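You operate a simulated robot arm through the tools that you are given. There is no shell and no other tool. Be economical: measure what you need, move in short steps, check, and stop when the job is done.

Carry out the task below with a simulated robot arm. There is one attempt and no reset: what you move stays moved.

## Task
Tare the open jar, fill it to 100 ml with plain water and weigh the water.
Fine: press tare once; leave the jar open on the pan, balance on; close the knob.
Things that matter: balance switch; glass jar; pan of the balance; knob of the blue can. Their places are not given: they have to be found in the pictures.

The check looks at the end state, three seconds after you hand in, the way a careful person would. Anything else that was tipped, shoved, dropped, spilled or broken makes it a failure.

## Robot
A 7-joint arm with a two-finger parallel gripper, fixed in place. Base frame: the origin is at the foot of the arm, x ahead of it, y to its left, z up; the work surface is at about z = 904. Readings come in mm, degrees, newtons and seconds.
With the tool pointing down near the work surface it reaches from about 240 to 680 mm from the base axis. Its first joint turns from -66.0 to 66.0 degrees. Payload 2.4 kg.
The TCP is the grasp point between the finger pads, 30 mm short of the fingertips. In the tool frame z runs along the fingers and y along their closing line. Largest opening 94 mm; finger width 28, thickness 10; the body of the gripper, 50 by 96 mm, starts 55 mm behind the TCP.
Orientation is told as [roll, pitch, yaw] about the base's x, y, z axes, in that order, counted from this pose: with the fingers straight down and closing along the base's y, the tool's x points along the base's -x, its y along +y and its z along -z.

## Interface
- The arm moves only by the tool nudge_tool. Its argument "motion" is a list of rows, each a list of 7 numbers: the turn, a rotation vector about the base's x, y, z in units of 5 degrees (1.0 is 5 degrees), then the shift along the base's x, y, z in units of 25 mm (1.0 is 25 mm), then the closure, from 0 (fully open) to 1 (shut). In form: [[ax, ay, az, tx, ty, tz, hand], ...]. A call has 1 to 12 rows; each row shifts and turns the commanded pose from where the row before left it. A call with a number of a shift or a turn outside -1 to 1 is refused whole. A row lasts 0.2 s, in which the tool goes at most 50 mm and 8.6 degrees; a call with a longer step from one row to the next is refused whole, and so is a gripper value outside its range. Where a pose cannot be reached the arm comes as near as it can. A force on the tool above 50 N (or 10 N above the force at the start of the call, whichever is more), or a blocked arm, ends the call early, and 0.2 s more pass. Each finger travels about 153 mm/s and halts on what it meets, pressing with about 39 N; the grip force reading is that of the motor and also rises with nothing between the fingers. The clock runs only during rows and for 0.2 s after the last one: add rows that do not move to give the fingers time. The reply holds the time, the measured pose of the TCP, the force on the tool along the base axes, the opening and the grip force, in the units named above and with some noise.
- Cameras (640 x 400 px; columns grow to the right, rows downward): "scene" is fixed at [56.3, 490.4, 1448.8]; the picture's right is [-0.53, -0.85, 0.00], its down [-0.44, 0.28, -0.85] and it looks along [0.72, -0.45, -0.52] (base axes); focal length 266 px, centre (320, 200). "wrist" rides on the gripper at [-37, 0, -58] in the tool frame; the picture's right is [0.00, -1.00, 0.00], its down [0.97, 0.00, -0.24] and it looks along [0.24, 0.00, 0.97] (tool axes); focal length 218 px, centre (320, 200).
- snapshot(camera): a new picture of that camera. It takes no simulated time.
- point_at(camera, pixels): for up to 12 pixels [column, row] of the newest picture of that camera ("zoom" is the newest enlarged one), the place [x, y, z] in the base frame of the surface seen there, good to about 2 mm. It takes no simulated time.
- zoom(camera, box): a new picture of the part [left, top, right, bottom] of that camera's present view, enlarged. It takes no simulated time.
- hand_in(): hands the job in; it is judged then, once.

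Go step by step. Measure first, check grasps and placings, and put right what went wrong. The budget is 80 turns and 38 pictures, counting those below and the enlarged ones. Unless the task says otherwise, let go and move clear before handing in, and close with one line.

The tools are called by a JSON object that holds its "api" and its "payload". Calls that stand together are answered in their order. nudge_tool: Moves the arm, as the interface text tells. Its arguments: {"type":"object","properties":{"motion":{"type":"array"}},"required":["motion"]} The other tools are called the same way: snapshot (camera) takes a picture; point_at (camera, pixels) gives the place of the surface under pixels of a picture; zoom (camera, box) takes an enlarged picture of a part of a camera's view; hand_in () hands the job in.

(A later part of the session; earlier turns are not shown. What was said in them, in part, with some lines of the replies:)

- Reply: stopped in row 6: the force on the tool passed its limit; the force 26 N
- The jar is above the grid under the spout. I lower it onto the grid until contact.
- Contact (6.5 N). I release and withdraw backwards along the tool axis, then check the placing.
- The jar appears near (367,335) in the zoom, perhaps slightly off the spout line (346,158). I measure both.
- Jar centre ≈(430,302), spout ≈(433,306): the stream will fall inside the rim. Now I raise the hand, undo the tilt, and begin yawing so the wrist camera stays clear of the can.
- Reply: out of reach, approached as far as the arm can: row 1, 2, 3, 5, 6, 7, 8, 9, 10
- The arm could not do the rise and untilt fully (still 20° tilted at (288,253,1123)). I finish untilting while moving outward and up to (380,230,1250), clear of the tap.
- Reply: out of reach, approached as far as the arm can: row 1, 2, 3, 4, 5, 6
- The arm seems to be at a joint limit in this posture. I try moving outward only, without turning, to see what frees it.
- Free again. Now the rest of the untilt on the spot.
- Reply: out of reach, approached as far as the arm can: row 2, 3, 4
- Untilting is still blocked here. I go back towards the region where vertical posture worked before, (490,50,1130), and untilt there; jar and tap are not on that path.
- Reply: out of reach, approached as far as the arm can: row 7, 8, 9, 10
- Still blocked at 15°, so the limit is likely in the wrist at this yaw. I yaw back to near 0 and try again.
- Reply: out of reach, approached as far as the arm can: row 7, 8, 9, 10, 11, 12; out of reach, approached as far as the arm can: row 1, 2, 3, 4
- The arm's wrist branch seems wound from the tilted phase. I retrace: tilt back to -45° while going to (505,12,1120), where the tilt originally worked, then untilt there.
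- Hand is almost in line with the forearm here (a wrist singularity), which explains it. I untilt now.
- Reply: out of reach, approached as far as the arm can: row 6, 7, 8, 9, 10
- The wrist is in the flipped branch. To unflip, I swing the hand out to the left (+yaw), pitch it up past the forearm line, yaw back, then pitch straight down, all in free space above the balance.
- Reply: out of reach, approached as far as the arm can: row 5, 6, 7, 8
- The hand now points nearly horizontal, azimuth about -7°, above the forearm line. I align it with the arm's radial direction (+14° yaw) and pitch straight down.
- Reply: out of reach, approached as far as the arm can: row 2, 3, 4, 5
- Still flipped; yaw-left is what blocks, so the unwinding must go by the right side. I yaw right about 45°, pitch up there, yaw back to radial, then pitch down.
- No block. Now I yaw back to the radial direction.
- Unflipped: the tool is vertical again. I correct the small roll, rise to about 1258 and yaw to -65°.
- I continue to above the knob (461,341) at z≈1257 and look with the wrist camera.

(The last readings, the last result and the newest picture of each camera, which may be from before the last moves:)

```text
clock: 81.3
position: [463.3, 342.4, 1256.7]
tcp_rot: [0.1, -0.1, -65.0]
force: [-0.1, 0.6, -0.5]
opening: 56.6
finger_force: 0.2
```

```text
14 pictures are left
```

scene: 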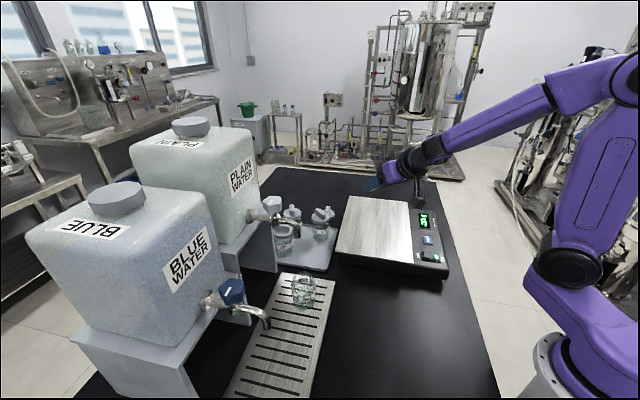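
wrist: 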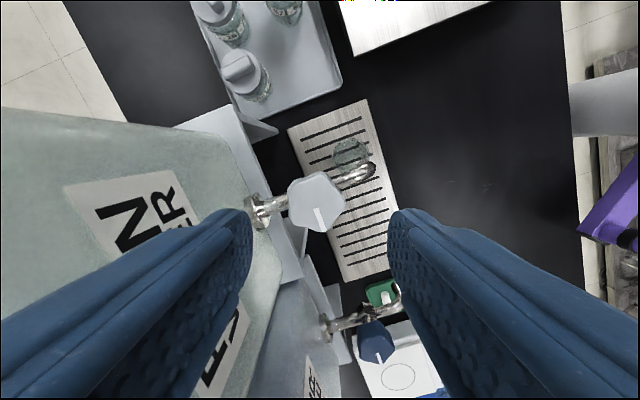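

The knob (316,200) lies between the fingers, five-lobed with the stripe across the pipe. I measure its outline.

{"api": "point_at", "payload": {"camera": "wrist", "pixels": [[292, 203], [341, 203], [317, 176], [316, 226], [316, 200], [372, 168], [262, 212], [200, 200], [250, 150], [350, 152], [335, 155], [366, 155]]}}

```text
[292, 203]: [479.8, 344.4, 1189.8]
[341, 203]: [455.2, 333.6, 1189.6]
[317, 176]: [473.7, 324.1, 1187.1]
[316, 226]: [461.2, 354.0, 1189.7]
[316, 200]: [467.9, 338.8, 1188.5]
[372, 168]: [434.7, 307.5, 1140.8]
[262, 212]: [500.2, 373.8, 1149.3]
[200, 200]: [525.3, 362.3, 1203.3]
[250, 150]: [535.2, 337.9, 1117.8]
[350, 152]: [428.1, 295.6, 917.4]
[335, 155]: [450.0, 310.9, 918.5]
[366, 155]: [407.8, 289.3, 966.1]
```

The knob centre is (467.5,339), top 1189. For can clearance I'll turn the hand to yaw -115° while standing 25 mm further out.

{"api": "nudge_tool", "payload": {"motion": [[0, 0, 0, -0.8, -0.8, 0, 0.4], [0, 0, -1, 0, 0, 0, 0.4], [0, 0, -1, 0, 0, 0, 0.4], [0, 0, -1, 0, 0, 0, 0.4], [0, 0, -1, 0, 0, 0, 0.4], [0, 0, -1, 0, 0, 0, 0.4], [0, 0, -1, 0, 0, 0, 0.4], [0, 0, -1, 0, 0, 0, 0.4], [0, 0, -1, 0, 0, 0, 0.4], [0, 0, -1, 0, 0, 0, 0.4], [0, 0, -1, 0, 0, 0, 0.4], [0, 0, 0, 0, 0, 0, 0.4]]}}

```text
clock: 83.9
position: [442.2, 321.1, 1256.2]
tcp_rot: [0.2, -0.1, -115.0]
force: [0.4, 0.2, -0.6]
opening: 56.6
finger_force: 0.1
```

Yaw -115° is reachable. I move over the knob and descend so the tips reach about 1170.

{"api": "nudge_tool", "payload": {"motion": [[0, 0, 0, 0.5, 0.36, 0, 0.4], [0, 0, 0, 0.5, 0.36, 0, 0.4], [0, 0, 0, 0, 0, -0.6, 0.4], [0, 0, 0, 0, 0, -0.6, 0.4], [0, 0, 0, 0, 0, -0.6, 0.4], [0, 0, 0, 0, 0, -0.4, 0.4], [0, 0, 0, 0, 0, 0, 0.4]]}}

{"api": "zoom", "payload": {"camera": "scene", "box": [220, 150, 340, 310]}}

```text
clock: 85.5
position: [469.0, 339.0, 1207.2]
tcp_rot: [0.8, 1.0, -115.1]
force: [13.9, 10.3, 42.7]
opening: 56.1
finger_force: 0.0
```

```text
2.50 times, centred on (280, 230) of scene
```

zoom: 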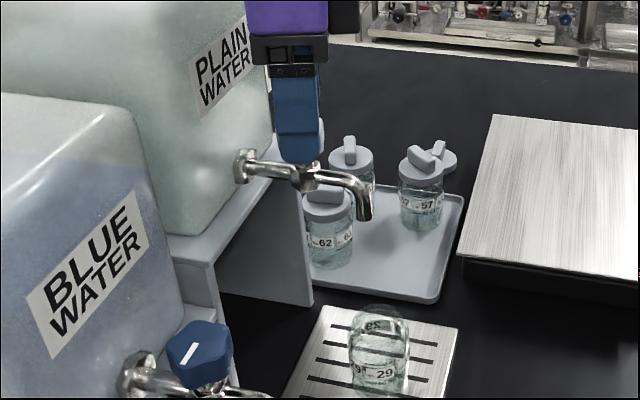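

Force of 43 N up at TCP 1207: a fingertip landed on something, probably a knob lobe. I back up, open wider, and look with the wrist camera.

{"api": "nudge_tool", "payload": {"motion": [[0, 0, 0, 0, 0, 0.8, 0.4], [0, 0, 0, 0, 0, 0.8, 0.2], [0, 0, 0, 0, 0, 0, 0.1], [0, 0, 0, 0, 0, 0, 0.1]]}}

{"api": "snapshot", "payload": {"camera": "wrist"}}

```text
clock: 86.5
position: [465.6, 338.0, 1240.0]
tcp_rot: [0.2, -0.2, -115.0]
force: [-0.3, 0.7, -0.4]
opening: 84.7
finger_force: 0.1
```

```text
12 pictures are left
```

wrist: 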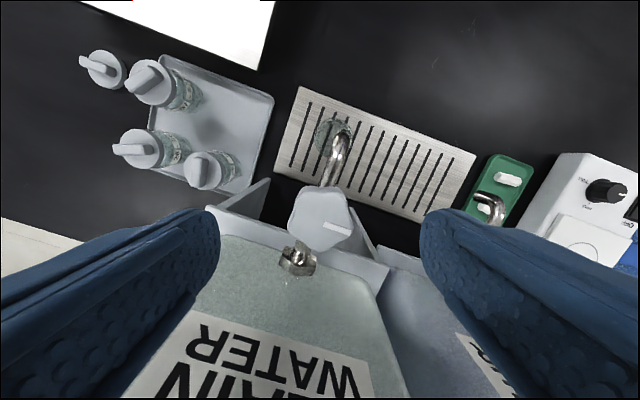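

The knob is centred (320,220), so the contact wasn't the fingers: the hand carries a boom on its tool +x side, which at yaw -115° pointed over the can top. I go up and out, and turn back to yaw -55°, where boom and camera both clear the can.

{"api": "nudge_tool", "payload": {"motion": [[0, 0, 0, 0, 0, 0.9, 0.3], [0, 0, 0, 0, 0, 0.9, 0.35], [0, 0, 0, -0.8, -0.8, 0, 0.35], [0, 0, 1, -0.4, -0.4, 0, 0.35], [0, 0, 1, 0, 0, 0, 0.35], [0, 0, 1, 0, 0, 0, 0.35], [0, 0, 1, 0, 0, 0, 0.35], [0, 0, 1, 0, 0, 0, 0.35], [0, 0, 1, 0, 0, 0, 0.35], [0, 0, 1, 0, 0, 0, 0.35], [0, 0, 1, 0, 0, 0, 0.35], [0, 0, 1, 0, 0, 0, 0.35]]}}

{"api": "nudge_tool", "payload": {"motion": [[0, 0, 1, 0, 0, 0, 0.35], [0, 0, 1, 0, 0, 0, 0.35], [0, 0, 1, 0, 0, 0, 0.35], [0.5, -0.87, 0, 0, 0, 0, 0.35], [0, 0, 0, 0, 0, 0, 0.35]]}}

```text
clock: 89.1
position: [436.4, 308.4, 1264.4]
tcp_rot: [0.2, -0.1, -69.9]
force: [0.2, 0.3, -0.9]
opening: 60.8
finger_force: 0.0
out of reach, approached as far as the arm can: row 2
```

```text
clock: 90.3
position: [436.5, 306.7, 1264.9]
tcp_rot: [5.2, -0.6, -55.0]
force: [0.4, 0.5, -0.4]
opening: 61.1
finger_force: 0.1
```

Now over to the knob (466,338) and down to about z 1201.

{"api": "nudge_tool", "payload": {"motion": [[0, 0, 0, 0.59, 0.63, 0, 0.35], [0, 0, 0, 0.59, 0.63, 0, 0.35], [0, 0, 0, 0, 0, -0.7, 0.35], [0, 0, 0, 0, 0, -0.7, 0.35], [0, 0, 0, 0, 0, -0.6, 0.35], [0, 0, 0, 0, 0, -0.5, 0.35], [0, 0, 0, 0, 0, 0, 0.35]]}}

```text
clock: 91.9
position: [466.0, 337.2, 1202.9]
tcp_rot: [5.1, -0.6, -55.1]
force: [-0.2, -0.5, 0.5]
opening: 61.2
finger_force: 0.1
```

No contact force this time. I close on the knob.

{"api": "nudge_tool", "payload": {"motion": [[0, 0, 0, 0, 0, -0.08, 0.5], [0, 0, 0, 0, 0, 0, 0.6], [0, 0, 0, 0, 0, 0, 0.75], [0, 0, 0, 0, 0, 0, 0.75], [0, 0, 0, 0, 0, 0, 0.75]]}}

```text
clock: 93.1
position: [467.9, 338.4, 1199.8]
tcp_rot: [5.2, -0.6, -55.0]
force: [6.8, 5.1, 0.7]
opening: 36.6
finger_force: 44.7
```

Gripped the knob (36.6 mm). I turn it 15° counter-clockwise and look.

{"api": "nudge_tool", "payload": {"motion": [[0, 0, 1, 0, 0, 0, 0.75], [0, 0, 1, 0, 0, 0, 0.75], [0, 0, 1, 0, 0, 0, 0.75]]}}

{"api": "zoom", "payload": {"camera": "scene", "box": [260, 190, 350, 320]}}

```text
clock: 93.9
position: [467.9, 338.0, 1199.4]
tcp_rot: [5.2, -0.6, -40.0]
force: [13.0, 4.4, 1.1]
opening: 36.7
finger_force: 45.4
```

```text
3.08 times, centred on (305, 255) of scene
```

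zoom: 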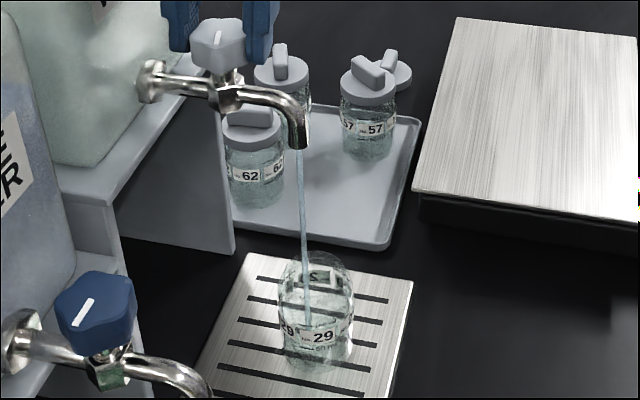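

Water flows thinly into the jar at this angle. I hold for 2 s and check the level.

{"api": "nudge_tool", "payload": {"motion": [[0, 0, 0, 0, 0, 0, 0.75], [0, 0, 0, 0, 0, 0, 0.75], [0, 0, 0, 0, 0, 0, 0.75], [0, 0, 0, 0, 0, 0, 0.75], [0, 0, 0, 0, 0, 0, 0.75], [0, 0, 0, 0, 0, 0, 0.75], [0, 0, 0, 0, 0, 0, 0.75], [0, 0, 0, 0, 0, 0, 0.75], [0, 0, 0, 0, 0, 0, 0.75], [0, 0, 0, 0, 0, 0, 0.75]]}}

{"api": "zoom", "payload": {"camera": "scene", "box": [285, 260, 325, 320]}}

```text
clock: 96.1
position: [468.2, 338.5, 1200.4]
tcp_rot: [5.1, -0.5, -40.3]
force: [18.2, 2.4, 2.3]
opening: 36.6
finger_force: 44.9
```

```text
6.67 times, centred on (305, 290) of scene
```

zoom: 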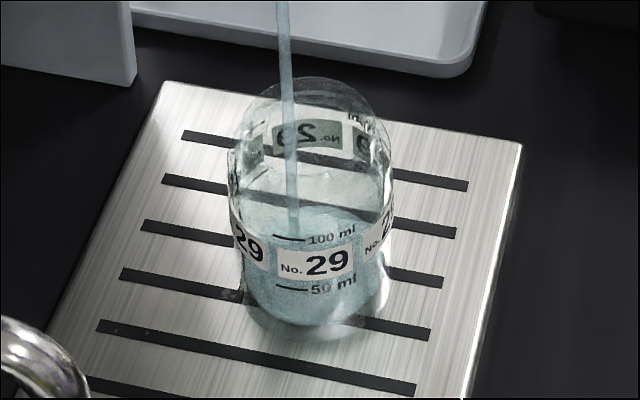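

The surface's back edge is at row ~207 and front edge near ~317 in the zoom, roughly 20–25 ml after about 2.5 s. I wait about 4.2 s more, then look again.

{"api": "nudge_tool", "payload": {"motion": [[0, 0, 0, 0, 0, 0, 0.75], [0, 0, 0, 0, 0, 0, 0.75], [0, 0, 0, 0, 0, 0, 0.75], [0, 0, 0, 0, 0, 0, 0.75], [0, 0, 0, 0, 0, 0, 0.75], [0, 0, 0, 0, 0, 0, 0.75], [0, 0, 0, 0, 0, 0, 0.75], [0, 0, 0, 0, 0, 0, 0.75], [0, 0, 0, 0, 0, 0, 0.75], [0, 0, 0, 0, 0, 0, 0.75], [0, 0, 0, 0, 0, 0, 0.75]]}}

{"api": "zoom", "payload": {"camera": "scene", "box": [285, 260, 325, 320]}}

```text
clock: 98.5
position: [467.3, 338.8, 1200.7]
tcp_rot: [5.2, -0.6, -40.1]
force: [19.6, 1.0, 2.9]
opening: 36.6
finger_force: 45.0
```

```text
6.67 times, centred on (305, 290) of scene
```

zoom: 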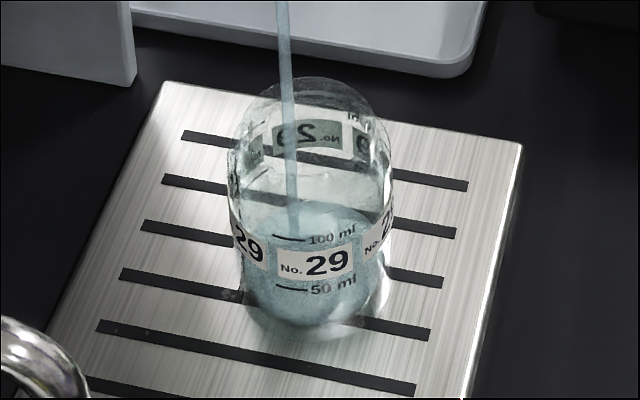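

The level rose only ~7 px in 2.4 s, so the flow is about 3 ml/s and there is now about 15 ml. That's a nicely controllable rate; I wait about 13 s.

{"api": "nudge_tool", "payload": {"motion": [[0, 0, 0, 0, 0, 0, 0.75], [0, 0, 0, 0, 0, 0, 0.75], [0, 0, 0, 0, 0, 0, 0.75], [0, 0, 0, 0, 0, 0, 0.75], [0, 0, 0, 0, 0, 0, 0.75], [0, 0, 0, 0, 0, 0, 0.75], [0, 0, 0, 0, 0, 0, 0.75], [0, 0, 0, 0, 0, 0, 0.75], [0, 0, 0, 0, 0, 0, 0.75], [0, 0, 0, 0, 0, 0, 0.75], [0, 0, 0, 0, 0, 0, 0.75], [0, 0, 0, 0, 0, 0, 0.75]]}}

{"api": "nudge_tool", "payload": {"motion": [[0, 0, 0, 0, 0, 0, 0.75], [0, 0, 0, 0, 0, 0, 0.75], [0, 0, 0, 0, 0, 0, 0.75], [0, 0, 0, 0, 0, 0, 0.75], [0, 0, 0, 0, 0, 0, 0.75], [0, 0, 0, 0, 0, 0, 0.75], [0, 0, 0, 0, 0, 0, 0.75], [0, 0, 0, 0, 0, 0, 0.75], [0, 0, 0, 0, 0, 0, 0.75], [0, 0, 0, 0, 0, 0, 0.75], [0, 0, 0, 0, 0, 0, 0.75], [0, 0, 0, 0, 0, 0, 0.75]]}}

{"api": "nudge_tool", "payload": {"motion": [[0, 0, 0, 0, 0, 0, 0.75], [0, 0, 0, 0, 0, 0, 0.75], [0, 0, 0, 0, 0, 0, 0.75], [0, 0, 0, 0, 0, 0, 0.75], [0, 0, 0, 0, 0, 0, 0.75], [0, 0, 0, 0, 0, 0, 0.75], [0, 0, 0, 0, 0, 0, 0.75], [0, 0, 0, 0, 0, 0, 0.75], [0, 0, 0, 0, 0, 0, 0.75], [0, 0, 0, 0, 0, 0, 0.75], [0, 0, 0, 0, 0, 0, 0.75], [0, 0, 0, 0, 0, 0, 0.75]]}}

{"api": "nudge_tool", "payload": {"motion": [[0, 0, 0, 0, 0, 0, 0.75], [0, 0, 0, 0, 0, 0, 0.75], [0, 0, 0, 0, 0, 0, 0.75], [0, 0, 0, 0, 0, 0, 0.75], [0, 0, 0, 0, 0, 0, 0.75], [0, 0, 0, 0, 0, 0, 0.75], [0, 0, 0, 0, 0, 0, 0.75], [0, 0, 0, 0, 0, 0, 0.75], [0, 0, 0, 0, 0, 0, 0.75], [0, 0, 0, 0, 0, 0, 0.75], [0, 0, 0, 0, 0, 0, 0.75], [0, 0, 0, 0, 0, 0, 0.75]]}}

{"api": "nudge_tool", "payload": {"motion": [[0, 0, 0, 0, 0, 0, 0.75], [0, 0, 0, 0, 0, 0, 0.75], [0, 0, 0, 0, 0, 0, 0.75], [0, 0, 0, 0, 0, 0, 0.75], [0, 0, 0, 0, 0, 0, 0.75], [0, 0, 0, 0, 0, 0, 0.75], [0, 0, 0, 0, 0, 0, 0.75], [0, 0, 0, 0, 0, 0, 0.75], [0, 0, 0, 0, 0, 0, 0.75], [0, 0, 0, 0, 0, 0, 0.75], [0, 0, 0, 0, 0, 0, 0.75], [0, 0, 0, 0, 0, 0, 0.75]]}}

{"api": "zoom", "payload": {"camera": "scene", "box": [285, 260, 325, 320]}}

```text
clock: 101.1
position: [467.0, 338.4, 1200.3]
tcp_rot: [5.2, -0.6, -40.1]
force: [18.5, 1.4, 4.0]
opening: 36.5
finger_force: 45.2
```

```text
clock: 103.7
position: [467.3, 337.9, 1200.6]
tcp_rot: [5.3, -0.7, -40.0]
force: [18.7, 0.7, 4.6]
opening: 36.5
finger_force: 45.5
```

```text
clock: 106.3
position: [466.7, 338.1, 1200.2]
tcp_rot: [5.3, -0.6, -40.0]
force: [17.7, 2.1, 4.0]
opening: 36.2
finger_force: 45.1
```

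```text
clock: 108.9
position: [468.0, 339.3, 1200.3]
tcp_rot: [5.2, -0.6, -40.1]
force: [17.5, 2.8, 5.0]
opening: 36.4
finger_force: 45.2
```

```text
clock: 111.5
position: [468.1, 338.8, 1200.6]
tcp_rot: [5.2, -0.6, -40.1]
force: [16.5, 2.7, 5.4]
opening: 36.5
finger_force: 45.0
```

```text
6.67 times, centred on (305, 290) of scene
```

zoom: 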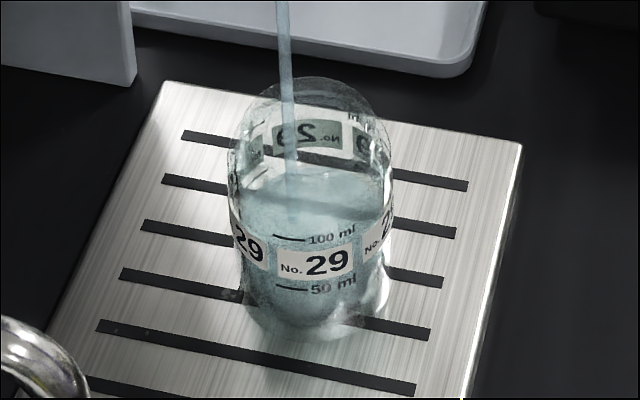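

The back waterline is now at row ~168 and the front edge near the 50 ml line (289), so about 50 ml after 18 s (2.8 ml/s). I wait another 13 s.

{"api": "nudge_tool", "payload": {"motion": [[0, 0, 0, 0, 0, 0, 0.75], [0, 0, 0, 0, 0, 0, 0.75], [0, 0, 0, 0, 0, 0, 0.75], [0, 0, 0, 0, 0, 0, 0.75], [0, 0, 0, 0, 0, 0, 0.75], [0, 0, 0, 0, 0, 0, 0.75], [0, 0, 0, 0, 0, 0, 0.75], [0, 0, 0, 0, 0, 0, 0.75], [0, 0, 0, 0, 0, 0, 0.75], [0, 0, 0, 0, 0, 0, 0.75], [0, 0, 0, 0, 0, 0, 0.75], [0, 0, 0, 0, 0, 0, 0.75]]}}

{"api": "nudge_tool", "payload": {"motion": [[0, 0, 0, 0, 0, 0, 0.75], [0, 0, 0, 0, 0, 0, 0.75], [0, 0, 0, 0, 0, 0, 0.75], [0, 0, 0, 0, 0, 0, 0.75], [0, 0, 0, 0, 0, 0, 0.75], [0, 0, 0, 0, 0, 0, 0.75], [0, 0, 0, 0, 0, 0, 0.75], [0, 0, 0, 0, 0, 0, 0.75], [0, 0, 0, 0, 0, 0, 0.75], [0, 0, 0, 0, 0, 0, 0.75], [0, 0, 0, 0, 0, 0, 0.75], [0, 0, 0, 0, 0, 0, 0.75]]}}

{"api": "nudge_tool", "payload": {"motion": [[0, 0, 0, 0, 0, 0, 0.75], [0, 0, 0, 0, 0, 0, 0.75], [0, 0, 0, 0, 0, 0, 0.75], [0, 0, 0, 0, 0, 0, 0.75], [0, 0, 0, 0, 0, 0, 0.75], [0, 0, 0, 0, 0, 0, 0.75], [0, 0, 0, 0, 0, 0, 0.75], [0, 0, 0, 0, 0, 0, 0.75], [0, 0, 0, 0, 0, 0, 0.75], [0, 0, 0, 0, 0, 0, 0.75], [0, 0, 0, 0, 0, 0, 0.75], [0, 0, 0, 0, 0, 0, 0.75]]}}

{"api": "nudge_tool", "payload": {"motion": [[0, 0, 0, 0, 0, 0, 0.75], [0, 0, 0, 0, 0, 0, 0.75], [0, 0, 0, 0, 0, 0, 0.75], [0, 0, 0, 0, 0, 0, 0.75], [0, 0, 0, 0, 0, 0, 0.75], [0, 0, 0, 0, 0, 0, 0.75], [0, 0, 0, 0, 0, 0, 0.75], [0, 0, 0, 0, 0, 0, 0.75], [0, 0, 0, 0, 0, 0, 0.75], [0, 0, 0, 0, 0, 0, 0.75], [0, 0, 0, 0, 0, 0, 0.75], [0, 0, 0, 0, 0, 0, 0.75]]}}

{"api": "nudge_tool", "payload": {"motion": [[0, 0, 0, 0, 0, 0, 0.75], [0, 0, 0, 0, 0, 0, 0.75], [0, 0, 0, 0, 0, 0, 0.75], [0, 0, 0, 0, 0, 0, 0.75], [0, 0, 0, 0, 0, 0, 0.75], [0, 0, 0, 0, 0, 0, 0.75], [0, 0, 0, 0, 0, 0, 0.75], [0, 0, 0, 0, 0, 0, 0.75], [0, 0, 0, 0, 0, 0, 0.75], [0, 0, 0, 0, 0, 0, 0.75], [0, 0, 0, 0, 0, 0, 0.75], [0, 0, 0, 0, 0, 0, 0.75]]}}

{"api": "zoom", "payload": {"camera": "scene", "box": [285, 260, 325, 320]}}

```text
clock: 114.1
position: [467.1, 338.3, 1200.4]
tcp_rot: [5.2, -0.7, -40.0]
force: [16.4, 3.7, 4.8]
opening: 36.6
finger_force: 45.2
```

```text
clock: 116.7
position: [467.0, 338.9, 1200.0]
tcp_rot: [5.2, -0.6, -40.0]
force: [15.8, 5.7, 4.6]
opening: 36.0
finger_force: 44.9
```

```text
clock: 119.3
position: [467.1, 339.4, 1199.4]
tcp_rot: [5.2, -0.5, -40.1]
force: [14.1, 5.1, 4.9]
opening: 36.2
finger_force: 44.7
```

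```text
clock: 121.9
position: [466.1, 339.2, 1200.2]
tcp_rot: [5.2, -0.6, -40.0]
force: [10.1, 9.5, 4.1]
opening: 36.3
finger_force: 45.0
```

```text
clock: 124.5
position: [467.3, 338.9, 1200.4]
tcp_rot: [5.2, -0.6, -40.1]
force: [8.5, 10.2, 4.4]
opening: 36.3
finger_force: 44.3
```

```text
6.67 times, centred on (305, 290) of scene
```

zoom: 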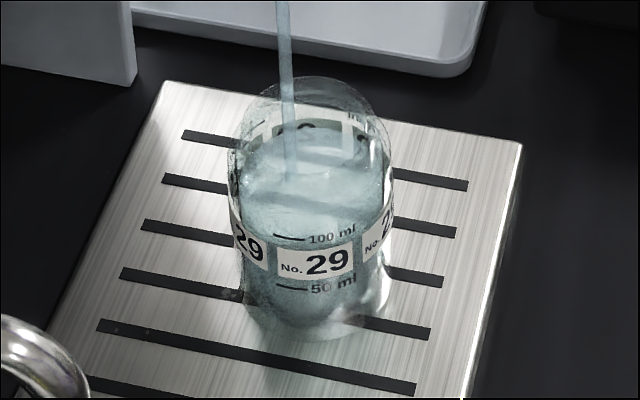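

The back waterline is at ~129 (3 px/s), about 92 ml. I wait 1.6 s more and turn the knob back to closed in the same call, with a slight overturn.

{"api": "nudge_tool", "payload": {"motion": [[0, 0, 0, 0, 0, 0, 0.75], [0, 0, 0, 0, 0, 0, 0.75], [0, 0, 0, 0, 0, 0, 0.75], [0, 0, 0, 0, 0, 0, 0.75], [0, 0, 0, 0, 0, 0, 0.75], [0, 0, 0, 0, 0, 0, 0.75], [0, 0, 0, 0, 0, 0, 0.75], [0, 0, 0, 0, 0, 0, 0.75], [0, 0, -1, 0, 0, 0, 0.75], [0, 0, -1, 0, 0, 0, 0.75], [0, 0, -1, 0, 0, 0, 0.75], [0, 0, -0.3, 0, 0, 0, 0.75]]}}

{"api": "zoom", "payload": {"camera": "scene", "box": [283, 225, 328, 320]}}

```text
clock: 127.1
position: [467.0, 339.9, 1199.6]
tcp_rot: [5.2, -0.6, -56.7]
force: [4.9, 10.7, 9.7]
opening: 35.9
finger_force: 45.0
```

```text
4.21 times, centred on (306, 272) of scene
```

zoom: 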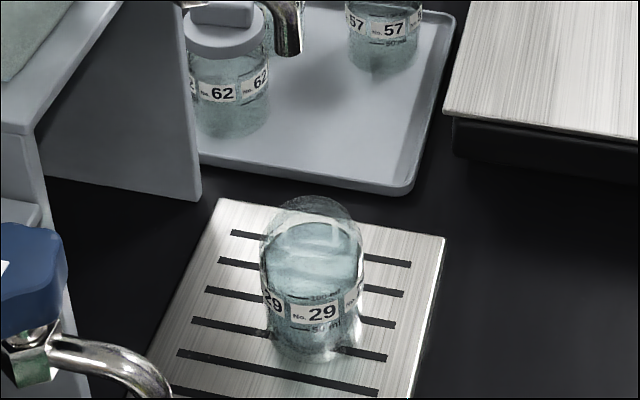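

The stream has stopped. I look closely at the waterline against the 100 ml mark before letting go.

{"api": "zoom", "payload": {"camera": "scene", "box": [290, 268, 320, 310]}}

```text
9.52 times, centred on (305, 289) of scene
```

zoom: 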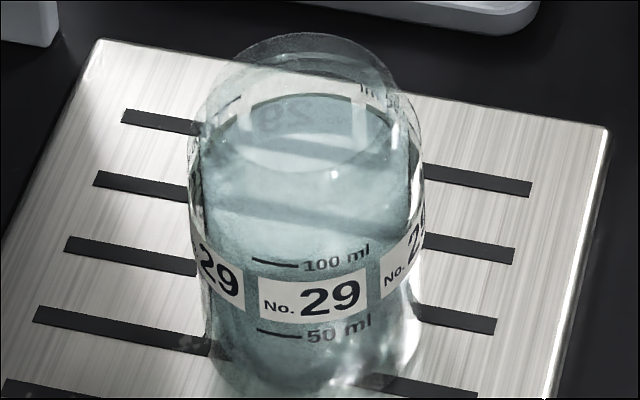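

The back waterline (row ~95) and ellipse put the front edge at the 100 ml line (row 262): filled to the mark. I release the knob and rise, then move out.

{"api": "nudge_tool", "payload": {"motion": [[0, 0, 0, 0, 0, 0, 0.6], [0, 0, 0, 0, 0, 0, 0.45], [0, 0, 0, 0, 0, 0, 0.35], [0, 0, 0, 0, 0, 0, 0.35], [0, 0, 0, 0, 0, 0.6, 0.35], [0, 0, 0, 0, 0, 0.8, 0.35], [0, 0, 0, 0, 0, 0.9, 0.35], [-0.5, 0.87, 0, -0.6, -0.8, 0, 0.35], [0, 0, 0, -0.6, -0.8, 0, 0.35], [0, 0, 0, -0.6, -0.8, 0, 0.35], [0, 0, 0, -0.6, -0.8, 0, 0.35]]}}

{"api": "zoom", "payload": {"camera": "scene", "box": [240, 185, 330, 310]}}

```text
clock: 129.5
position: [405.0, 256.9, 1256.2]
tcp_rot: [0.0, -0.3, -56.5]
force: [-0.3, 0.2, 0.2]
opening: 61.0
finger_force: 0.1
```

```text
3.20 times, centred on (285, 248) of scene
```

zoom: 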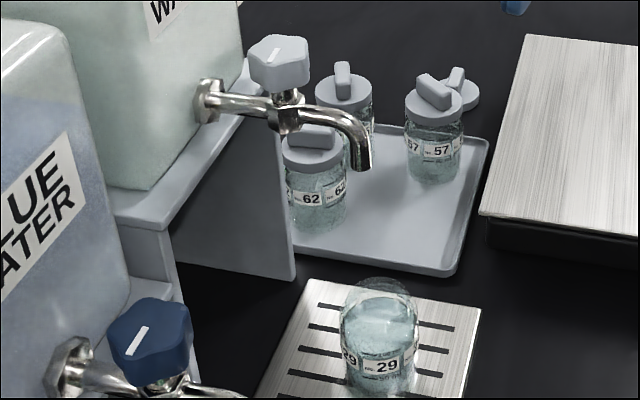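

The plain knob is back at closed with no drip. Now I move out to about (405,180,1200) and yaw round to +75° for a sideways-leaning grasp that avoids the wrist singularity.

{"api": "nudge_tool", "payload": {"motion": [[0, 0, 1, 0, -0.257, -0.187, 0.2], [0, 0, 1, 0, -0.257, -0.187, 0.2], [0, 0, 1, 0, -0.257, -0.187, 0.2], [0, 0, 1, 0, -0.257, -0.187, 0.2], [0, 0, 1, 0, -0.257, -0.187, 0.2], [0, 0, 1, 0, -0.257, -0.187, 0.2], [0, 0, 1, 0, -0.257, -0.187, 0.2], [0, 0, 1, 0, -0.257, -0.187, 0.2], [0, 0, 1, 0, -0.257, -0.187, 0.15], [0, 0, 1, 0, -0.257, -0.187, 0.15], [0, 0, 1, 0, -0.257, -0.187, 0.15], [0, 0, 1, 0, -0.257, -0.187, 0.15]]}}

{"api": "nudge_tool", "payload": {"motion": [[0, 0, 1, 0, 0, 0, 0.15], [0, 0, 1, 0, 0, 0, 0.15], [0, 0, 1, 0, 0, 0, 0.15], [0, 0, 1, 0, 0, 0, 0.15], [0, 0, 1, 0, 0, 0, 0.15], [0, 0, 1, 0, 0, 0, 0.15], [0, 0, 1, 0, 0, 0, 0.15], [0, 0, 1, 0, 0, 0, 0.15], [0, 0, 1, 0, 0, 0, 0.15], [0, 0, 1, 0, 0, 0, 0.15], [0, 0, 1, 0, 0, 0, 0.15], [0, 0, 1, 0, 0, 0, 0.15]]}}

```text
clock: 132.1
position: [404.7, 180.7, 1200.0]
tcp_rot: [0.2, -0.2, 3.6]
force: [0.6, -0.2, 0.4]
opening: 80.0
finger_force: 0.0
```

```text
clock: 134.7
position: [407.4, 182.2, 1200.7]
tcp_rot: [0.2, -0.3, 63.5]
force: [0.0, 1.1, 0.4]
opening: 79.9
finger_force: 0.1
```

All free. I complete the yaw to 75° and tilt 35° while going down to about z 1100.

{"api": "nudge_tool", "payload": {"motion": [[0, 0, 1, 0, 0, 0, 0.15], [0, 0, 1, 0, 0, 0, 0.15], [0, 0, 0.3, 0, 0, 0, 0.15], [0.966, -0.259, 0, 0, 0, -0.5, 0.15], [0.966, -0.259, 0, 0, 0, -0.5, 0.15], [0.966, -0.259, 0, 0, 0, -0.5, 0.15], [0.966, -0.259, 0, 0, 0, -0.5, 0.15], [0.966, -0.259, 0, 0, 0, -0.5, 0.15], [0.966, -0.259, 0, 0, 0, -0.5, 0.15], [0.966, -0.259, 0, 0, 0, -0.5, 0.15], [0, 0, 0, 0, 0, 0, 0.15]]}}

{"api": "snapshot", "payload": {"camera": "wrist"}}

```text
clock: 137.1
position: [406.5, 183.0, 1113.3]
tcp_rot: [0.2, -35.3, 75.1]
force: [0.2, 0.9, 0.2]
opening: 79.8
finger_force: 0.0
```

```text
3 pictures are left
```

wrist: 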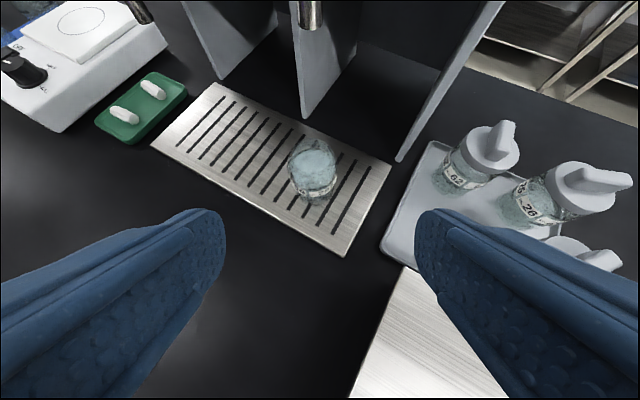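

The jar stands at (313,172), full, with the route clear. I measure its centre.

{"api": "point_at", "payload": {"camera": "wrist", "pixels": [[300, 188], [312, 193], [325, 190], [333, 184], [313, 160], [294, 165], [335, 165], [313, 145], [318, 200], [310, 170]]}}

```text
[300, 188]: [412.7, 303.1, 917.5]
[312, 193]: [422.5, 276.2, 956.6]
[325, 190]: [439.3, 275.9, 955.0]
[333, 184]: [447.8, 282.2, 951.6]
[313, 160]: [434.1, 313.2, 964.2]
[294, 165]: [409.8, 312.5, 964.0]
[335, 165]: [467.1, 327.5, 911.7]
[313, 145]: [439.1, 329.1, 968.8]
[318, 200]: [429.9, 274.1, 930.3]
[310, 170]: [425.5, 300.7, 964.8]
```

Jar centre is (431,303). I move to the approach line and slide in along the tool axis to (431,303,957).

{"api": "nudge_tool", "payload": {"motion": [[0, 0, 0, 0.09, 0.71, -0.77, 0.15], [0, 0, 0, 0.09, 0.71, -0.77, 0.15], [0, 0, 0, 0.09, 0.71, -0.77, 0.15], [0, 0, 0, 0.119, 0.443, -0.653, 0.15], [0, 0, 0, 0.119, 0.443, -0.653, 0.15], [0, 0, 0, 0.119, 0.443, -0.653, 0.15], [0, 0, 0, 0.119, 0.443, -0.653, 0.15], [0, 0, 0, 0.119, 0.443, -0.653, 0.15], [0, 0, 0, 0.119, 0.443, -0.653, 0.15], [0, 0, 0, 0, 0, 0, 0.15]]}}

```text
clock: 139.3
position: [432.0, 302.4, 959.3]
tcp_rot: [0.2, -35.2, 75.0]
force: [0.8, 0.0, -0.8]
opening: 79.5
finger_force: 0.0
```

Positioned without contact. I close gently on the jar and lift 15 mm.

{"api": "nudge_tool", "payload": {"motion": [[0, 0, 0, 0, 0, -0.08, 0.22], [0, 0, 0, 0, 0, 0, 0.28], [0, 0, 0, 0, 0, 0, 0.33], [0, 0, 0, 0, 0, 0, 0.37], [0, 0, 0, 0, 0, 0, 0.42], [0, 0, 0, 0, 0, 0, 0.42], [0, 0, 0, 0, 0, 0, 0.42], [0, 0, 0, 0, 0, 0.3, 0.42], [0, 0, 0, 0, 0, 0.3, 0.42]]}}

```text
clock: 141.3
position: [432.9, 301.4, 970.7]
tcp_rot: [0.2, -35.2, 74.9]
force: [0.7, 0.2, -2.8]
opening: 59.7
finger_force: 38.3
```

The jar is lifted (about 2.8 N of load). I back it out from under the spout, then raise it.

{"api": "nudge_tool", "payload": {"motion": [[0, 0, 0, -0.04, -0.3, 0.05, 0.42], [0, 0, 0, -0.07, -0.6, 0.1, 0.42], [0, 0, 0, -0.07, -0.6, 0.1, 0.42], [0, 0, 0, -0.07, -0.6, 0.1, 0.42], [0, 0, 0, -0.07, -0.6, 0.1, 0.42], [0, 0, 0, -0.07, -0.6, 0.1, 0.42], [0, 0, 0, 0, -0.3, 0.4, 0.42], [0, 0, 0, 0, 0, 0.6, 0.42], [0, 0, 0, 0, 0, 0.6, 0.42], [0, 0, 0, 0, 0, 0.6, 0.42], [0, 0, 0, 0, 0, 0.4, 0.42], [0, 0, 0, 0, 0, 0, 0.42]]}}

```text
clock: 143.9
position: [420.5, 213.3, 1050.6]
tcp_rot: [0.2, -35.2, 74.9]
force: [0.0, 0.4, -2.3]
opening: 59.9
finger_force: 38.6
```

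Now I carry it smoothly over the pan, yawing back to about 40°.

{"api": "nudge_tool", "payload": {"motion": [[0, 0, -0.3, 0.1, -0.25, 0, 0.42], [0, 0, -0.44, 0.2, -0.5, 0, 0.42], [0, 0, -0.44, 0.2, -0.5, 0, 0.42], [0, 0, -0.44, 0.2, -0.5, 0, 0.42], [0, 0, -0.44, 0.2, -0.5, 0, 0.42], [0, 0, -0.44, 0.2, -0.5, 0, 0.42], [0, 0, -0.44, 0.2, -0.5, 0, 0.42], [0, 0, -0.44, 0.2, -0.5, 0, 0.42], [0, 0, -0.44, 0.2, -0.5, 0, 0.42], [0, 0, -0.44, 0.2, -0.5, 0, 0.42], [0, 0, -0.44, 0.2, -0.5, 0, 0.42], [0, 0, -0.44, 0.2, -0.5, 0, 0.42]]}}

{"api": "nudge_tool", "payload": {"motion": [[0, 0, -0.44, 0.2, -0.5, 0, 0.42], [0, 0, -0.44, 0.2, -0.5, 0, 0.42], [0, 0, -0.44, 0.2, -0.5, 0, 0.42], [0, 0, -0.44, 0.2, -0.5, 0, 0.42], [0, 0, -0.2, 0.1, -0.2, 0, 0.42], [0, 0, 0, 0, 0, 0, 0.42]]}}

```text
clock: 146.5
position: [479.2, 67.1, 1051.4]
tcp_rot: [0.2, -35.3, 49.2]
force: [0.4, 0.3, -1.6]
opening: 60.0
finger_force: 39.3
```

```text
clock: 147.9
position: [502.9, 11.9, 1049.3]
tcp_rot: [0.3, -35.1, 39.3]
force: [0.6, 0.4, -2.1]
opening: 59.7
finger_force: 38.9
```

Over the pan at (503,12). I lower until contact.

{"api": "nudge_tool", "payload": {"motion": [[0, 0, 0, 0, 0, -0.5, 0.42], [0, 0, 0, 0, 0, -0.5, 0.42], [0, 0, 0, 0, 0, -0.25, 0.42], [0, 0, 0, 0, 0, -0.1, 0.42], [0, 0, 0, 0, 0, -0.08, 0.42], [0, 0, 0, 0, 0, 0, 0.42]]}}

```text
clock: 149.3
position: [502.3, 13.2, 1012.9]
tcp_rot: [0.1, -35.1, 39.4]
force: [-0.5, 0.2, -1.0]
opening: 59.8
finger_force: 39.2
```

Load is easing (−1 N), so it's just touching. A bit further down.

{"api": "nudge_tool", "payload": {"motion": [[0, 0, 0, 0, 0, -0.05, 0.42], [0, 0, 0, 0, 0, -0.04, 0.42]]}}

```text
clock: 149.9
position: [502.8, 12.9, 1013.6]
tcp_rot: [0.1, -35.5, 39.5]
force: [-1.3, -0.5, 12.8]
opening: 59.8
finger_force: 39.1
```

Firm contact (12.8 N). I release and withdraw along the tool axis.

{"api": "nudge_tool", "payload": {"motion": [[0, 0, 0, 0, 0, 0.03, 0.36], [0, 0, 0, 0, 0, 0, 0.3], [0, 0, 0, 0, 0, 0, 0.22], [0, 0, 0, 0, 0, 0, 0.15], [0, 0, 0, 0, 0, 0, 0.15], [0, 0, 0, -0.35, -0.29, 0.65, 0.15], [0, 0, 0, -0.35, -0.29, 0.65, 0.15], [0, 0, 0, -0.35, -0.29, 0.65, 0.15], [0, 0, 0, -0.35, -0.29, 0.65, 0.15], [0, 0, 0, -0.35, -0.29, 0.65, 0.15], [0, 0, 0, 0, 0, 0.8, 0.15], [0, 0, 0, 0, 0, 0.8, 0.15]]}}

{"api": "zoom", "payload": {"camera": "scene", "box": [340, 180, 460, 280]}}

```text
clock: 152.5
position: [456.6, -22.2, 1133.5]
tcp_rot: [0.2, -35.2, 39.5]
force: [0.0, -0.2, -0.4]
opening: 80.0
finger_force: 0.0
```

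```text
4.00 times, centred on (400, 230) of scene
```

zoom: 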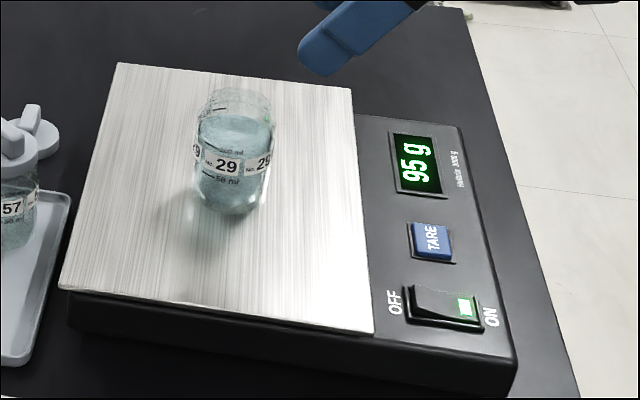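

The balance reads 95 g: 5 ml short of the mark. I'll top it up by retracing the proven moves: first re-enter on the same line and grip the jar again.

{"api": "nudge_tool", "payload": {"motion": [[0, 0, 0, 0.06, -0.03, -0.8, 0.15], [0, 0, 0, 0, 0, -0.8, 0.15], [0, 0, 0, 0.35, 0.29, -0.65, 0.15], [0, 0, 0, 0.35, 0.29, -0.65, 0.15], [0, 0, 0, 0.35, 0.29, -0.65, 0.15], [0, 0, 0, 0.35, 0.29, -0.65, 0.15], [0, 0, 0, 0.35, 0.29, -0.65, 0.15], [0, 0, 0, 0, 0, 0, 0.15]]}}

{"api": "nudge_tool", "payload": {"motion": [[0, 0, 0, 0, 0, 0, 0.22], [0, 0, 0, 0, 0, 0, 0.28], [0, 0, 0, 0, 0, 0, 0.33], [0, 0, 0, 0, 0, 0, 0.37], [0, 0, 0, 0, 0, 0, 0.42], [0, 0, 0, 0, 0, 0, 0.42], [0, 0, 0, 0, 0, 0, 0.42]]}}

```text
clock: 154.3
position: [501.9, 14.2, 1012.9]
tcp_rot: [0.1, -35.2, 39.6]
force: [1.2, -0.3, -0.2]
opening: 79.9
finger_force: 0.0
```

```text
clock: 155.9
position: [501.4, 13.4, 1012.9]
tcp_rot: [0.2, -35.1, 39.5]
force: [-0.2, -0.2, 0.2]
opening: 59.5
finger_force: 38.5
```

Gripped again. I lift and carry it back along the same path.

{"api": "nudge_tool", "payload": {"motion": [[0, 0, 0, 0, 0, 0.3, 0.42], [0, 0, 0, 0, 0, 0.6, 0.42], [0, 0, 0, 0, 0, 0.6, 0.42], [0, 0, 0.2, -0.1, 0.25, 0, 0.42], [0, 0, 0.44, -0.2, 0.5, 0, 0.42], [0, 0, 0.44, -0.2, 0.5, 0, 0.42], [0, 0, 0.44, -0.2, 0.5, 0, 0.42], [0, 0, 0.44, -0.2, 0.5, 0, 0.42], [0, 0, 0.44, -0.2, 0.5, 0, 0.42], [0, 0, 0.44, -0.2, 0.5, 0, 0.42], [0, 0, 0.44, -0.2, 0.5, 0, 0.42], [0, 0, 0.44, -0.2, 0.5, 0, 0.42]]}}

{"api": "nudge_tool", "payload": {"motion": [[0, 0, 0.44, -0.2, 0.5, 0, 0.42], [0, 0, 0.44, -0.2, 0.5, 0, 0.42], [0, 0, 0.44, -0.2, 0.5, 0, 0.42], [0, 0, 0.44, -0.2, 0.5, 0, 0.42], [0, 0, 0.44, -0.2, 0.5, 0, 0.42], [0, 0, 0.44, -0.2, 0.5, 0, 0.42], [0, 0, 0.44, -0.2, 0.5, 0, 0.42], [0, 0, 0.2, -0.1, 0.25, 0, 0.42], [0, 0, 0, 0, 0, 0, 0.42]]}}

```text
clock: 158.5
position: [458.9, 119.7, 1050.5]
tcp_rot: [0.2, -35.2, 58.1]
force: [-0.4, -0.7, -2.6]
opening: 59.6
finger_force: 39.5
```

```text
clock: 160.5
position: [421.8, 212.6, 1050.4]
tcp_rot: [0.3, -35.2, 74.5]
force: [-1.3, 0.3, -2.4]
opening: 59.7
finger_force: 39.3
```

Now I lower it and slide it in under the spout, aiming at (433,305).

{"api": "nudge_tool", "payload": {"motion": [[0, 0, 0, 0, 0, -0.4, 0.42], [0, 0, 0, 0, 0, -0.6, 0.42], [0, 0, 0, 0, 0, -0.6, 0.42], [0, 0, 0, 0, 0, -0.6, 0.42], [0, 0, 0, 0, 0, -0.4, 0.42], [0, 0, 0, 0.078, 0.616, -0.1, 0.42], [0, 0, 0, 0.078, 0.616, -0.1, 0.42], [0, 0, 0, 0.078, 0.616, -0.1, 0.42], [0, 0, 0, 0.078, 0.616, -0.1, 0.42], [0, 0, 0, 0.078, 0.616, -0.1, 0.42], [0, 0, 0, 0.078, 0.616, -0.1, 0.42], [0, 0, 0, 0, 0, 0, 0.42]]}}

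{"api": "nudge_tool", "payload": {"motion": [[0, 0, 0, 0, 0, -0.3, 0.42], [0, 0, 0, 0, 0, -0.12, 0.42], [0, 0, 0, 0, 0, -0.06, 0.42], [0, 0, 0, 0, 0, 0, 0.42]]}}

```text
clock: 163.1
position: [433.9, 305.9, 970.2]
tcp_rot: [0.2, -35.1, 74.5]
force: [-0.4, 0.7, -2.4]
opening: 59.7
finger_force: 39.5
```

```text
clock: 164.1
position: [434.2, 305.6, 959.1]
tcp_rot: [0.1, -35.2, 74.5]
force: [0.7, 0.0, -2.9]
opening: 59.5
finger_force: 38.6
```

Still hanging (−2.9 N). A little lower to contact.

{"api": "nudge_tool", "payload": {"motion": [[0, 0, 0, 0, 0, -0.06, 0.42], [0, 0, 0, 0, 0, -0.06, 0.42], [0, 0, 0, 0, 0, -0.03, 0.42]]}}

```text
clock: 164.9
position: [435.2, 304.6, 955.2]
tcp_rot: [0.1, -35.3, 74.5]
force: [-3.0, -2.1, 10.5]
opening: 59.6
finger_force: 39.0
```

Standing on the grid (10.5 N). I release, back out along the axis, and then untilt and rise as the earlier path in reverse.

{"api": "nudge_tool", "payload": {"motion": [[0, 0, 0, 0, 0, 0.03, 0.36], [0, 0, 0, 0, 0, 0, 0.3], [0, 0, 0, 0, 0, 0, 0.22], [0, 0, 0, 0, 0, 0, 0.15], [0, 0, 0, 0, 0, 0, 0.15], [0, 0, 0, -0.119, -0.443, 0.653, 0.15], [0, 0, 0, -0.119, -0.443, 0.653, 0.15], [0, 0, 0, -0.119, -0.443, 0.653, 0.15], [0, 0, 0, -0.119, -0.443, 0.653, 0.15], [0, 0, 0, -0.119, -0.443, 0.653, 0.15], [0, 0, 0, -0.119, -0.443, 0.653, 0.15]]}}

{"api": "nudge_tool", "payload": {"motion": [[0, 0, 0, -0.09, -0.71, 0.77, 0.15], [0, 0, 0, -0.09, -0.71, 0.77, 0.15], [0, 0, 0, -0.09, -0.71, 0.77, 0.15], [-0.966, 0.259, 0, 0, 0, 0.5, 0.3], [-0.966, 0.259, 0, 0, 0, 0.5, 0.35], [-0.966, 0.259, 0, 0, 0, 0.5, 0.35], [-0.966, 0.259, 0, 0, 0, 0.5, 0.35], [-0.966, 0.259, 0, 0, 0, 0.5, 0.35], [-0.966, 0.259, 0, 0, 0, 0.5, 0.35], [-0.966, 0.259, 0, 0, 0, 0.5, 0.35], [0, 0, 0, 0, 0, 0, 0.35]]}}

```text
clock: 167.3
position: [417.5, 238.6, 1054.1]
tcp_rot: [0.2, -35.1, 74.4]
force: [-0.2, 0.0, -0.6]
opening: 79.8
finger_force: 0.2
```

```text
clock: 169.7
position: [408.9, 185.8, 1197.2]
tcp_rot: [-0.2, -0.2, 74.5]
force: [0.3, -0.4, 0.3]
opening: 61.1
finger_force: 0.0
```

Vertical again. I yaw back to -55° on the spot, and then rise to 1262.

{"api": "nudge_tool", "payload": {"motion": [[0, 0, -1, 0, 0, 0, 0.35], [0, 0, -1, 0, 0, 0, 0.35], [0, 0, -1, 0, 0, 0, 0.35], [0, 0, -1, 0, 0, 0, 0.35], [0, 0, -1, 0, 0, 0, 0.35], [0, 0, -1, 0, 0, 0, 0.35], [0, 0, -1, 0, 0, 0, 0.35], [0, 0, -1, 0, 0, 0, 0.35], [0, 0, -1, 0, 0, 0, 0.35], [0, 0, -1, 0, 0, 0, 0.35], [0, 0, -1, 0, 0, 0, 0.35], [0, 0, -1, 0, 0, 0, 0.35]]}}

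{"api": "nudge_tool", "payload": {"motion": [[0, 0, -1, 0, 0, 0.18, 0.35], [0, 0, -1, 0, 0, 0.18, 0.35], [0, 0, -1, 0, 0, 0.18, 0.35], [0, 0, -1, 0, 0, 0.18, 0.35], [0, 0, -1, 0, 0, 0.18, 0.35], [0, 0, -1, 0, 0, 0.18, 0.35], [0, 0, -1, 0, 0, 0.18, 0.35], [0, 0, -1, 0, 0, 0.18, 0.35], [0, 0, -1, 0, 0, 0.18, 0.35], [0, 0, -1, 0, 0, 0.18, 0.35], [0, 0, -1, 0, 0, 0.18, 0.35], [0, 0, -1, 0, 0, 0.18, 0.35]]}}

{"api": "nudge_tool", "payload": {"motion": [[0, 0, -0.95, 0, 0, 0.18, 0.35], [0, 0, -0.95, 0, 0, 0.18, 0.35], [0.5, -0.87, 0, 0, 0, 0, 0.35], [0, 0, 0, 0.25, 0.9, 0, 0.35], [0, 0, 0, 0.25, 0.9, 0, 0.35], [0, 0, 0, 0.25, 0.9, 0, 0.35], [0, 0, 0, 0.25, 0.9, 0, 0.35], [0, 0, 0, 0.1, 0.9, 0, 0.35], [0, 0, 0, 0, 0.3, 0, 0.35], [0, 0, 0, 0, 0, 0, 0.35]]}}

```text
clock: 172.3
position: [409.0, 183.8, 1198.8]
tcp_rot: [-0.1, -0.2, 14.5]
force: [-0.2, -0.4, 0.4]
opening: 61.1
finger_force: 0.1
```

```text
clock: 174.9
position: [408.6, 184.7, 1253.0]
tcp_rot: [-0.1, -0.2, -45.5]
force: [0.6, 0.0, 0.0]
opening: 60.9
finger_force: 0.0
```

```text
clock: 177.1
position: [436.7, 304.2, 1261.2]
tcp_rot: [4.8, -0.6, -54.9]
force: [-0.9, -0.4, 0.1]
opening: 61.0
finger_force: 0.0
```

In place as before. I move over the knob, descend and grip it the same way.

{"api": "nudge_tool", "payload": {"motion": [[0, 0, 0, 0.59, 0.67, 0, 0.35], [0, 0, 0, 0.59, 0.67, 0, 0.35], [0, 0, 0, 0, 0, -0.7, 0.35], [0, 0, 0, 0, 0, -0.7, 0.35], [0, 0, 0, 0, 0, -0.6, 0.35], [0, 0, 0, 0, 0, -0.4, 0.35], [0, 0, 0, 0, 0, 0, 0.35], [0, 0, 0, 0, 0, 0, 0.5], [0, 0, 0, 0, 0, 0, 0.6], [0, 0, 0, 0, 0, 0, 0.75], [0, 0, 0, 0, 0, 0, 0.75], [0, 0, 0, 0, 0, 0, 0.75]]}}

```text
clock: 179.7
position: [466.5, 338.0, 1201.3]
tcp_rot: [5.1, -0.7, -54.9]
force: [12.4, 9.2, 1.5]
opening: 36.0
finger_force: 44.8
```

Gripped (36 mm). One call now: open 15°, hold 1 s, close again, for about 5 ml.

{"api": "nudge_tool", "payload": {"motion": [[0, 0, 1, 0, 0, 0, 0.75], [0, 0, 1, 0, 0, 0, 0.75], [0, 0, 1, 0, 0, 0, 0.75], [0, 0, 0, 0, 0, 0, 0.75], [0, 0, 0, 0, 0, 0, 0.75], [0, 0, 0, 0, 0, 0, 0.75], [0, 0, 0, 0, 0, 0, 0.75], [0, 0, 0, 0, 0, 0, 0.75], [0, 0, -1, 0, 0, 0, 0.75], [0, 0, -1, 0, 0, 0, 0.75], [0, 0, -1, 0, 0, 0, 0.75], [0, 0, -0.35, 0, 0, 0, 0.75]]}}

```text
clock: 182.3
position: [466.1, 340.4, 1201.5]
tcp_rot: [5.1, -0.7, -56.7]
force: [12.3, 14.7, -5.0]
opening: 35.7
finger_force: 45.5
```

Closed again. I release and rise, move out, and start the way back to the jar.

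{"api": "nudge_tool", "payload": {"motion": [[0, 0, 0, 0, 0, 0, 0.6], [0, 0, 0, 0, 0, 0, 0.45], [0, 0, 0, 0, 0, 0, 0.35], [0, 0, 0, 0, 0, 0, 0.35], [0, 0, 0, 0, 0, 0.6, 0.35], [0, 0, 0, 0, 0, 0.8, 0.35], [0, 0, 0, 0, 0, 0.85, 0.35], [-0.5, 0.87, 0, -0.6, -0.8, 0, 0.35], [0, 0, 0, -0.6, -0.8, 0, 0.35], [0, 0, 0, -0.6, -0.8, 0, 0.35], [0, 0, 0, -0.6, -0.8, 0, 0.35]]}}

{"api": "nudge_tool", "payload": {"motion": [[0, 0, 1, 0, -0.257, -0.187, 0.2], [0, 0, 1, 0, -0.257, -0.187, 0.2], [0, 0, 1, 0, -0.257, -0.187, 0.2], [0, 0, 1, 0, -0.257, -0.187, 0.2], [0, 0, 1, 0, -0.257, -0.187, 0.2], [0, 0, 1, 0, -0.257, -0.187, 0.2], [0, 0, 1, 0, -0.257, -0.187, 0.2], [0, 0, 1, 0, -0.257, -0.187, 0.2], [0, 0, 1, 0, -0.257, -0.187, 0.15], [0, 0, 1, 0, -0.257, -0.187, 0.15], [0, 0, 1, 0, -0.257, -0.187, 0.15], [0, 0, 1, 0, -0.257, -0.187, 0.15]]}}

{"api": "nudge_tool", "payload": {"motion": [[0, 0, 1, 0, 0, 0, 0.15], [0, 0, 1, 0, 0, 0, 0.15], [0, 0, 1, 0, 0, 0, 0.15], [0, 0, 1, 0, 0, 0, 0.15], [0, 0, 1, 0, 0, 0, 0.15], [0, 0, 1, 0, 0, 0, 0.15], [0, 0, 1, 0, 0, 0, 0.15], [0, 0, 1, 0, 0, 0, 0.15], [0, 0, 1, 0, 0, 0, 0.15], [0, 0, 1, 0, 0, 0, 0.15], [0, 0, 1, 0, 0, 0, 0.15], [0, 0, 1, 0, 0, 0, 0.15]]}}

{"api": "nudge_tool", "payload": {"motion": [[0, 0, 1, 0, 0, 0, 0.15], [0, 0, 1, 0, 0, 0, 0.15], [0, 0, 0.3, 0, 0, 0, 0.15], [0.966, -0.259, 0, 0, 0, -0.5, 0.15], [0.966, -0.259, 0, 0, 0, -0.5, 0.15], [0.966, -0.259, 0, 0, 0, -0.5, 0.15], [0.966, -0.259, 0, 0, 0, -0.5, 0.15], [0.966, -0.259, 0, 0, 0, -0.5, 0.15], [0.966, -0.259, 0, 0, 0, -0.5, 0.15], [0.966, -0.259, 0, 0, 0, -0.5, 0.15], [0, 0, 0, 0, 0, 0, 0.15]]}}

```text
clock: 184.7
position: [406.7, 258.7, 1257.3]
tcp_rot: [-0.2, -0.4, -56.7]
force: [-0.3, 0.2, 0.0]
opening: 61.1
finger_force: 0.1
```

```text
clock: 187.3
position: [407.0, 182.4, 1201.0]
tcp_rot: [-0.1, -0.4, 3.3]
force: [-0.4, 0.6, -0.5]
opening: 79.7
finger_force: 0.0
```

```text
clock: 189.9
position: [405.8, 182.1, 1200.1]
tcp_rot: [-0.1, -0.3, 63.3]
force: [-0.6, -0.4, 0.3]
opening: 80.0
finger_force: 0.0
```

```text
clock: 192.3
position: [404.2, 181.9, 1112.4]
tcp_rot: [0.0, -35.5, 74.8]
force: [0.3, 0.6, -0.2]
opening: 80.0
finger_force: 0.0
```

I go in along the same approach line to the jar at (434,305).

{"api": "nudge_tool", "payload": {"motion": [[0, 0, 0, 0.155, 0.753, -0.753, 0.15], [0, 0, 0, 0.155, 0.753, -0.753, 0.15], [0, 0, 0, 0.155, 0.753, -0.753, 0.15], [0, 0, 0, 0.119, 0.443, -0.653, 0.15], [0, 0, 0, 0.119, 0.443, -0.653, 0.15], [0, 0, 0, 0.119, 0.443, -0.653, 0.15], [0, 0, 0, 0.119, 0.443, -0.653, 0.15], [0, 0, 0, 0.119, 0.443, -0.653, 0.15], [0, 0, 0, 0.119, 0.443, -0.653, 0.15], [0, 0, 0, 0, 0, 0, 0.15]]}}

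{"api": "nudge_tool", "payload": {"motion": [[0, 0, 0, 0, 0, 0, 0.22], [0, 0, 0, 0, 0, 0, 0.28], [0, 0, 0, 0, 0, 0, 0.33], [0, 0, 0, 0, 0, 0, 0.37], [0, 0, 0, 0, 0, 0, 0.42], [0, 0, 0, 0, 0, 0, 0.42], [0, 0, 0, 0, 0, 0, 0.42], [0, 0, 0, 0, 0, 0.3, 0.42], [0, 0, 0, 0, 0, 0.3, 0.42]]}}

```text
clock: 194.5
position: [435.0, 304.0, 959.8]
tcp_rot: [-0.1, -35.4, 74.9]
force: [0.4, -0.6, -0.6]
opening: 79.9
finger_force: 0.1
```

```text
clock: 196.5
position: [435.4, 303.0, 973.4]
tcp_rot: [0.0, -35.4, 74.8]
force: [0.2, 0.4, -2.1]
opening: 59.6
finger_force: 39.3
5 turns are left
```

The refilled jar is gripped and lifted, with few turns left. I back out, rise, and carry it over the pan down to z≈1027.

{"api": "nudge_tool", "payload": {"motion": [[0, 0, 0, -0.05, -0.4, 0.05, 0.42], [0, 0, 0, -0.1, -0.8, 0.1, 0.42], [0, 0, 0, -0.1, -0.8, 0.1, 0.42], [0, 0, 0, -0.1, -0.8, 0.1, 0.42], [0, 0, 0, -0.1, -0.8, 0.1, 0.42], [0, 0, 0, -0.05, -0.4, 0.6, 0.42], [0, 0, 0, 0, -0.2, 0.8, 0.42], [0, 0, 0, 0, 0, 0.8, 0.42], [0, 0, 0, 0, 0, 0.5, 0.42], [0, 0, -0.35, 0.15, -0.35, 0, 0.42], [0, 0, -0.636, 0.28, -0.65, 0, 0.42], [0, 0, -0.636, 0.28, -0.65, 0, 0.42]]}}

{"api": "nudge_tool", "payload": {"motion": [[0, 0, -0.61, 0.28, -0.66, 0, 0.42], [0, 0, -0.61, 0.28, -0.66, 0, 0.42], [0, 0, -0.61, 0.28, -0.66, 0, 0.42], [0, 0, -0.61, 0.28, -0.66, 0, 0.42], [0, 0, -0.61, 0.28, -0.66, 0, 0.42], [0, 0, -0.61, 0.28, -0.66, 0, 0.42], [0, 0, -0.61, 0.28, -0.66, 0, 0.42], [0, 0, -0.61, 0.28, -0.66, 0, 0.42], [0, 0, -0.5, 0.21, -0.51, 0, 0.42], [0, 0, 0, 0, 0, 0, 0.42], [0, 0, 0, 0, 0, -0.5, 0.42], [0, 0, 0, 0, 0, -0.5, 0.42]]}}

```text
clock: 199.1
position: [441.1, 157.5, 1052.8]
tcp_rot: [0.0, -35.4, 66.6]
force: [-0.5, 0.1, -2.7]
opening: 59.4
finger_force: 38.6
```

```text
clock: 201.7
position: [503.4, 12.5, 1027.5]
tcp_rot: [0.1, -35.4, 39.9]
force: [-0.7, 0.2, -2.2]
opening: 59.5
finger_force: 39.2
4 turns are left
```

Over the pan at z 1027 (4 turns left). I lower slowly to contact.

{"api": "nudge_tool", "payload": {"motion": [[0, 0, 0, 0, 0, -0.3, 0.42], [0, 0, 0, 0, 0, -0.12, 0.42], [0, 0, 0, 0, 0, -0.05, 0.42], [0, 0, 0, 0, 0, -0.05, 0.42], [0, 0, 0, 0, 0, -0.03, 0.42]]}}

```text
clock: 202.9
position: [502.6, 13.3, 1016.5]
tcp_rot: [-0.1, -35.5, 39.7]
force: [-4.1, -2.1, 14.8]
opening: 59.4
finger_force: 38.9
3 turns are left
```

Firm contact (14.8 N). I release, withdraw along the axis as before, and take a last full scene picture plus a close view of the balance.

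{"api": "nudge_tool", "payload": {"motion": [[0, 0, 0, 0, 0, 0.03, 0.36], [0, 0, 0, 0, 0, 0, 0.3], [0, 0, 0, 0, 0, 0, 0.22], [0, 0, 0, 0, 0, 0, 0.15], [0, 0, 0, 0, 0, 0, 0.15], [0, 0, 0, -0.35, -0.29, 0.65, 0.15], [0, 0, 0, -0.35, -0.29, 0.65, 0.15], [0, 0, 0, -0.35, -0.29, 0.65, 0.15], [0, 0, 0, -0.35, -0.29, 0.65, 0.15], [0, 0, 0, -0.35, -0.29, 0.65, 0.15], [0, 0, 0, 0, 0, 0.8, 0.15], [0, 0, 0, 0, 0, 0.8, 0.15]]}}

{"api": "zoom", "payload": {"camera": "scene", "box": [230, 180, 460, 320]}}

```text
clock: 205.5
position: [459.4, -23.2, 1136.8]
tcp_rot: [-0.1, -35.3, 39.8]
force: [-0.5, -0.1, 0.6]
opening: 79.9
finger_force: 0.1
```

```text
2.78 times, centred on (345, 250) of scene
2 turns are left
```

zoom: 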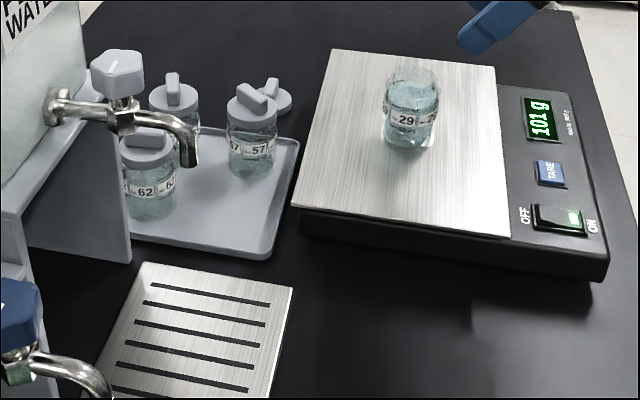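

The balance reads about 101 g. The jar stands open on the pan, the balance is on, the tap is closed without a drip, and the hand is clear, so I hand in.

{"api": "hand_in", "payload": {}}

```text
The job is handed in.
```

The job is handed in: I tared open jar 29 once and filled it with plain water. It stands open on the pan, the switched-on balance reads about 101 g, and the plain-water knob is closed. The first fill came out at 95 g, so I took the jar back for one short top-up; I didn't touch the blue can.
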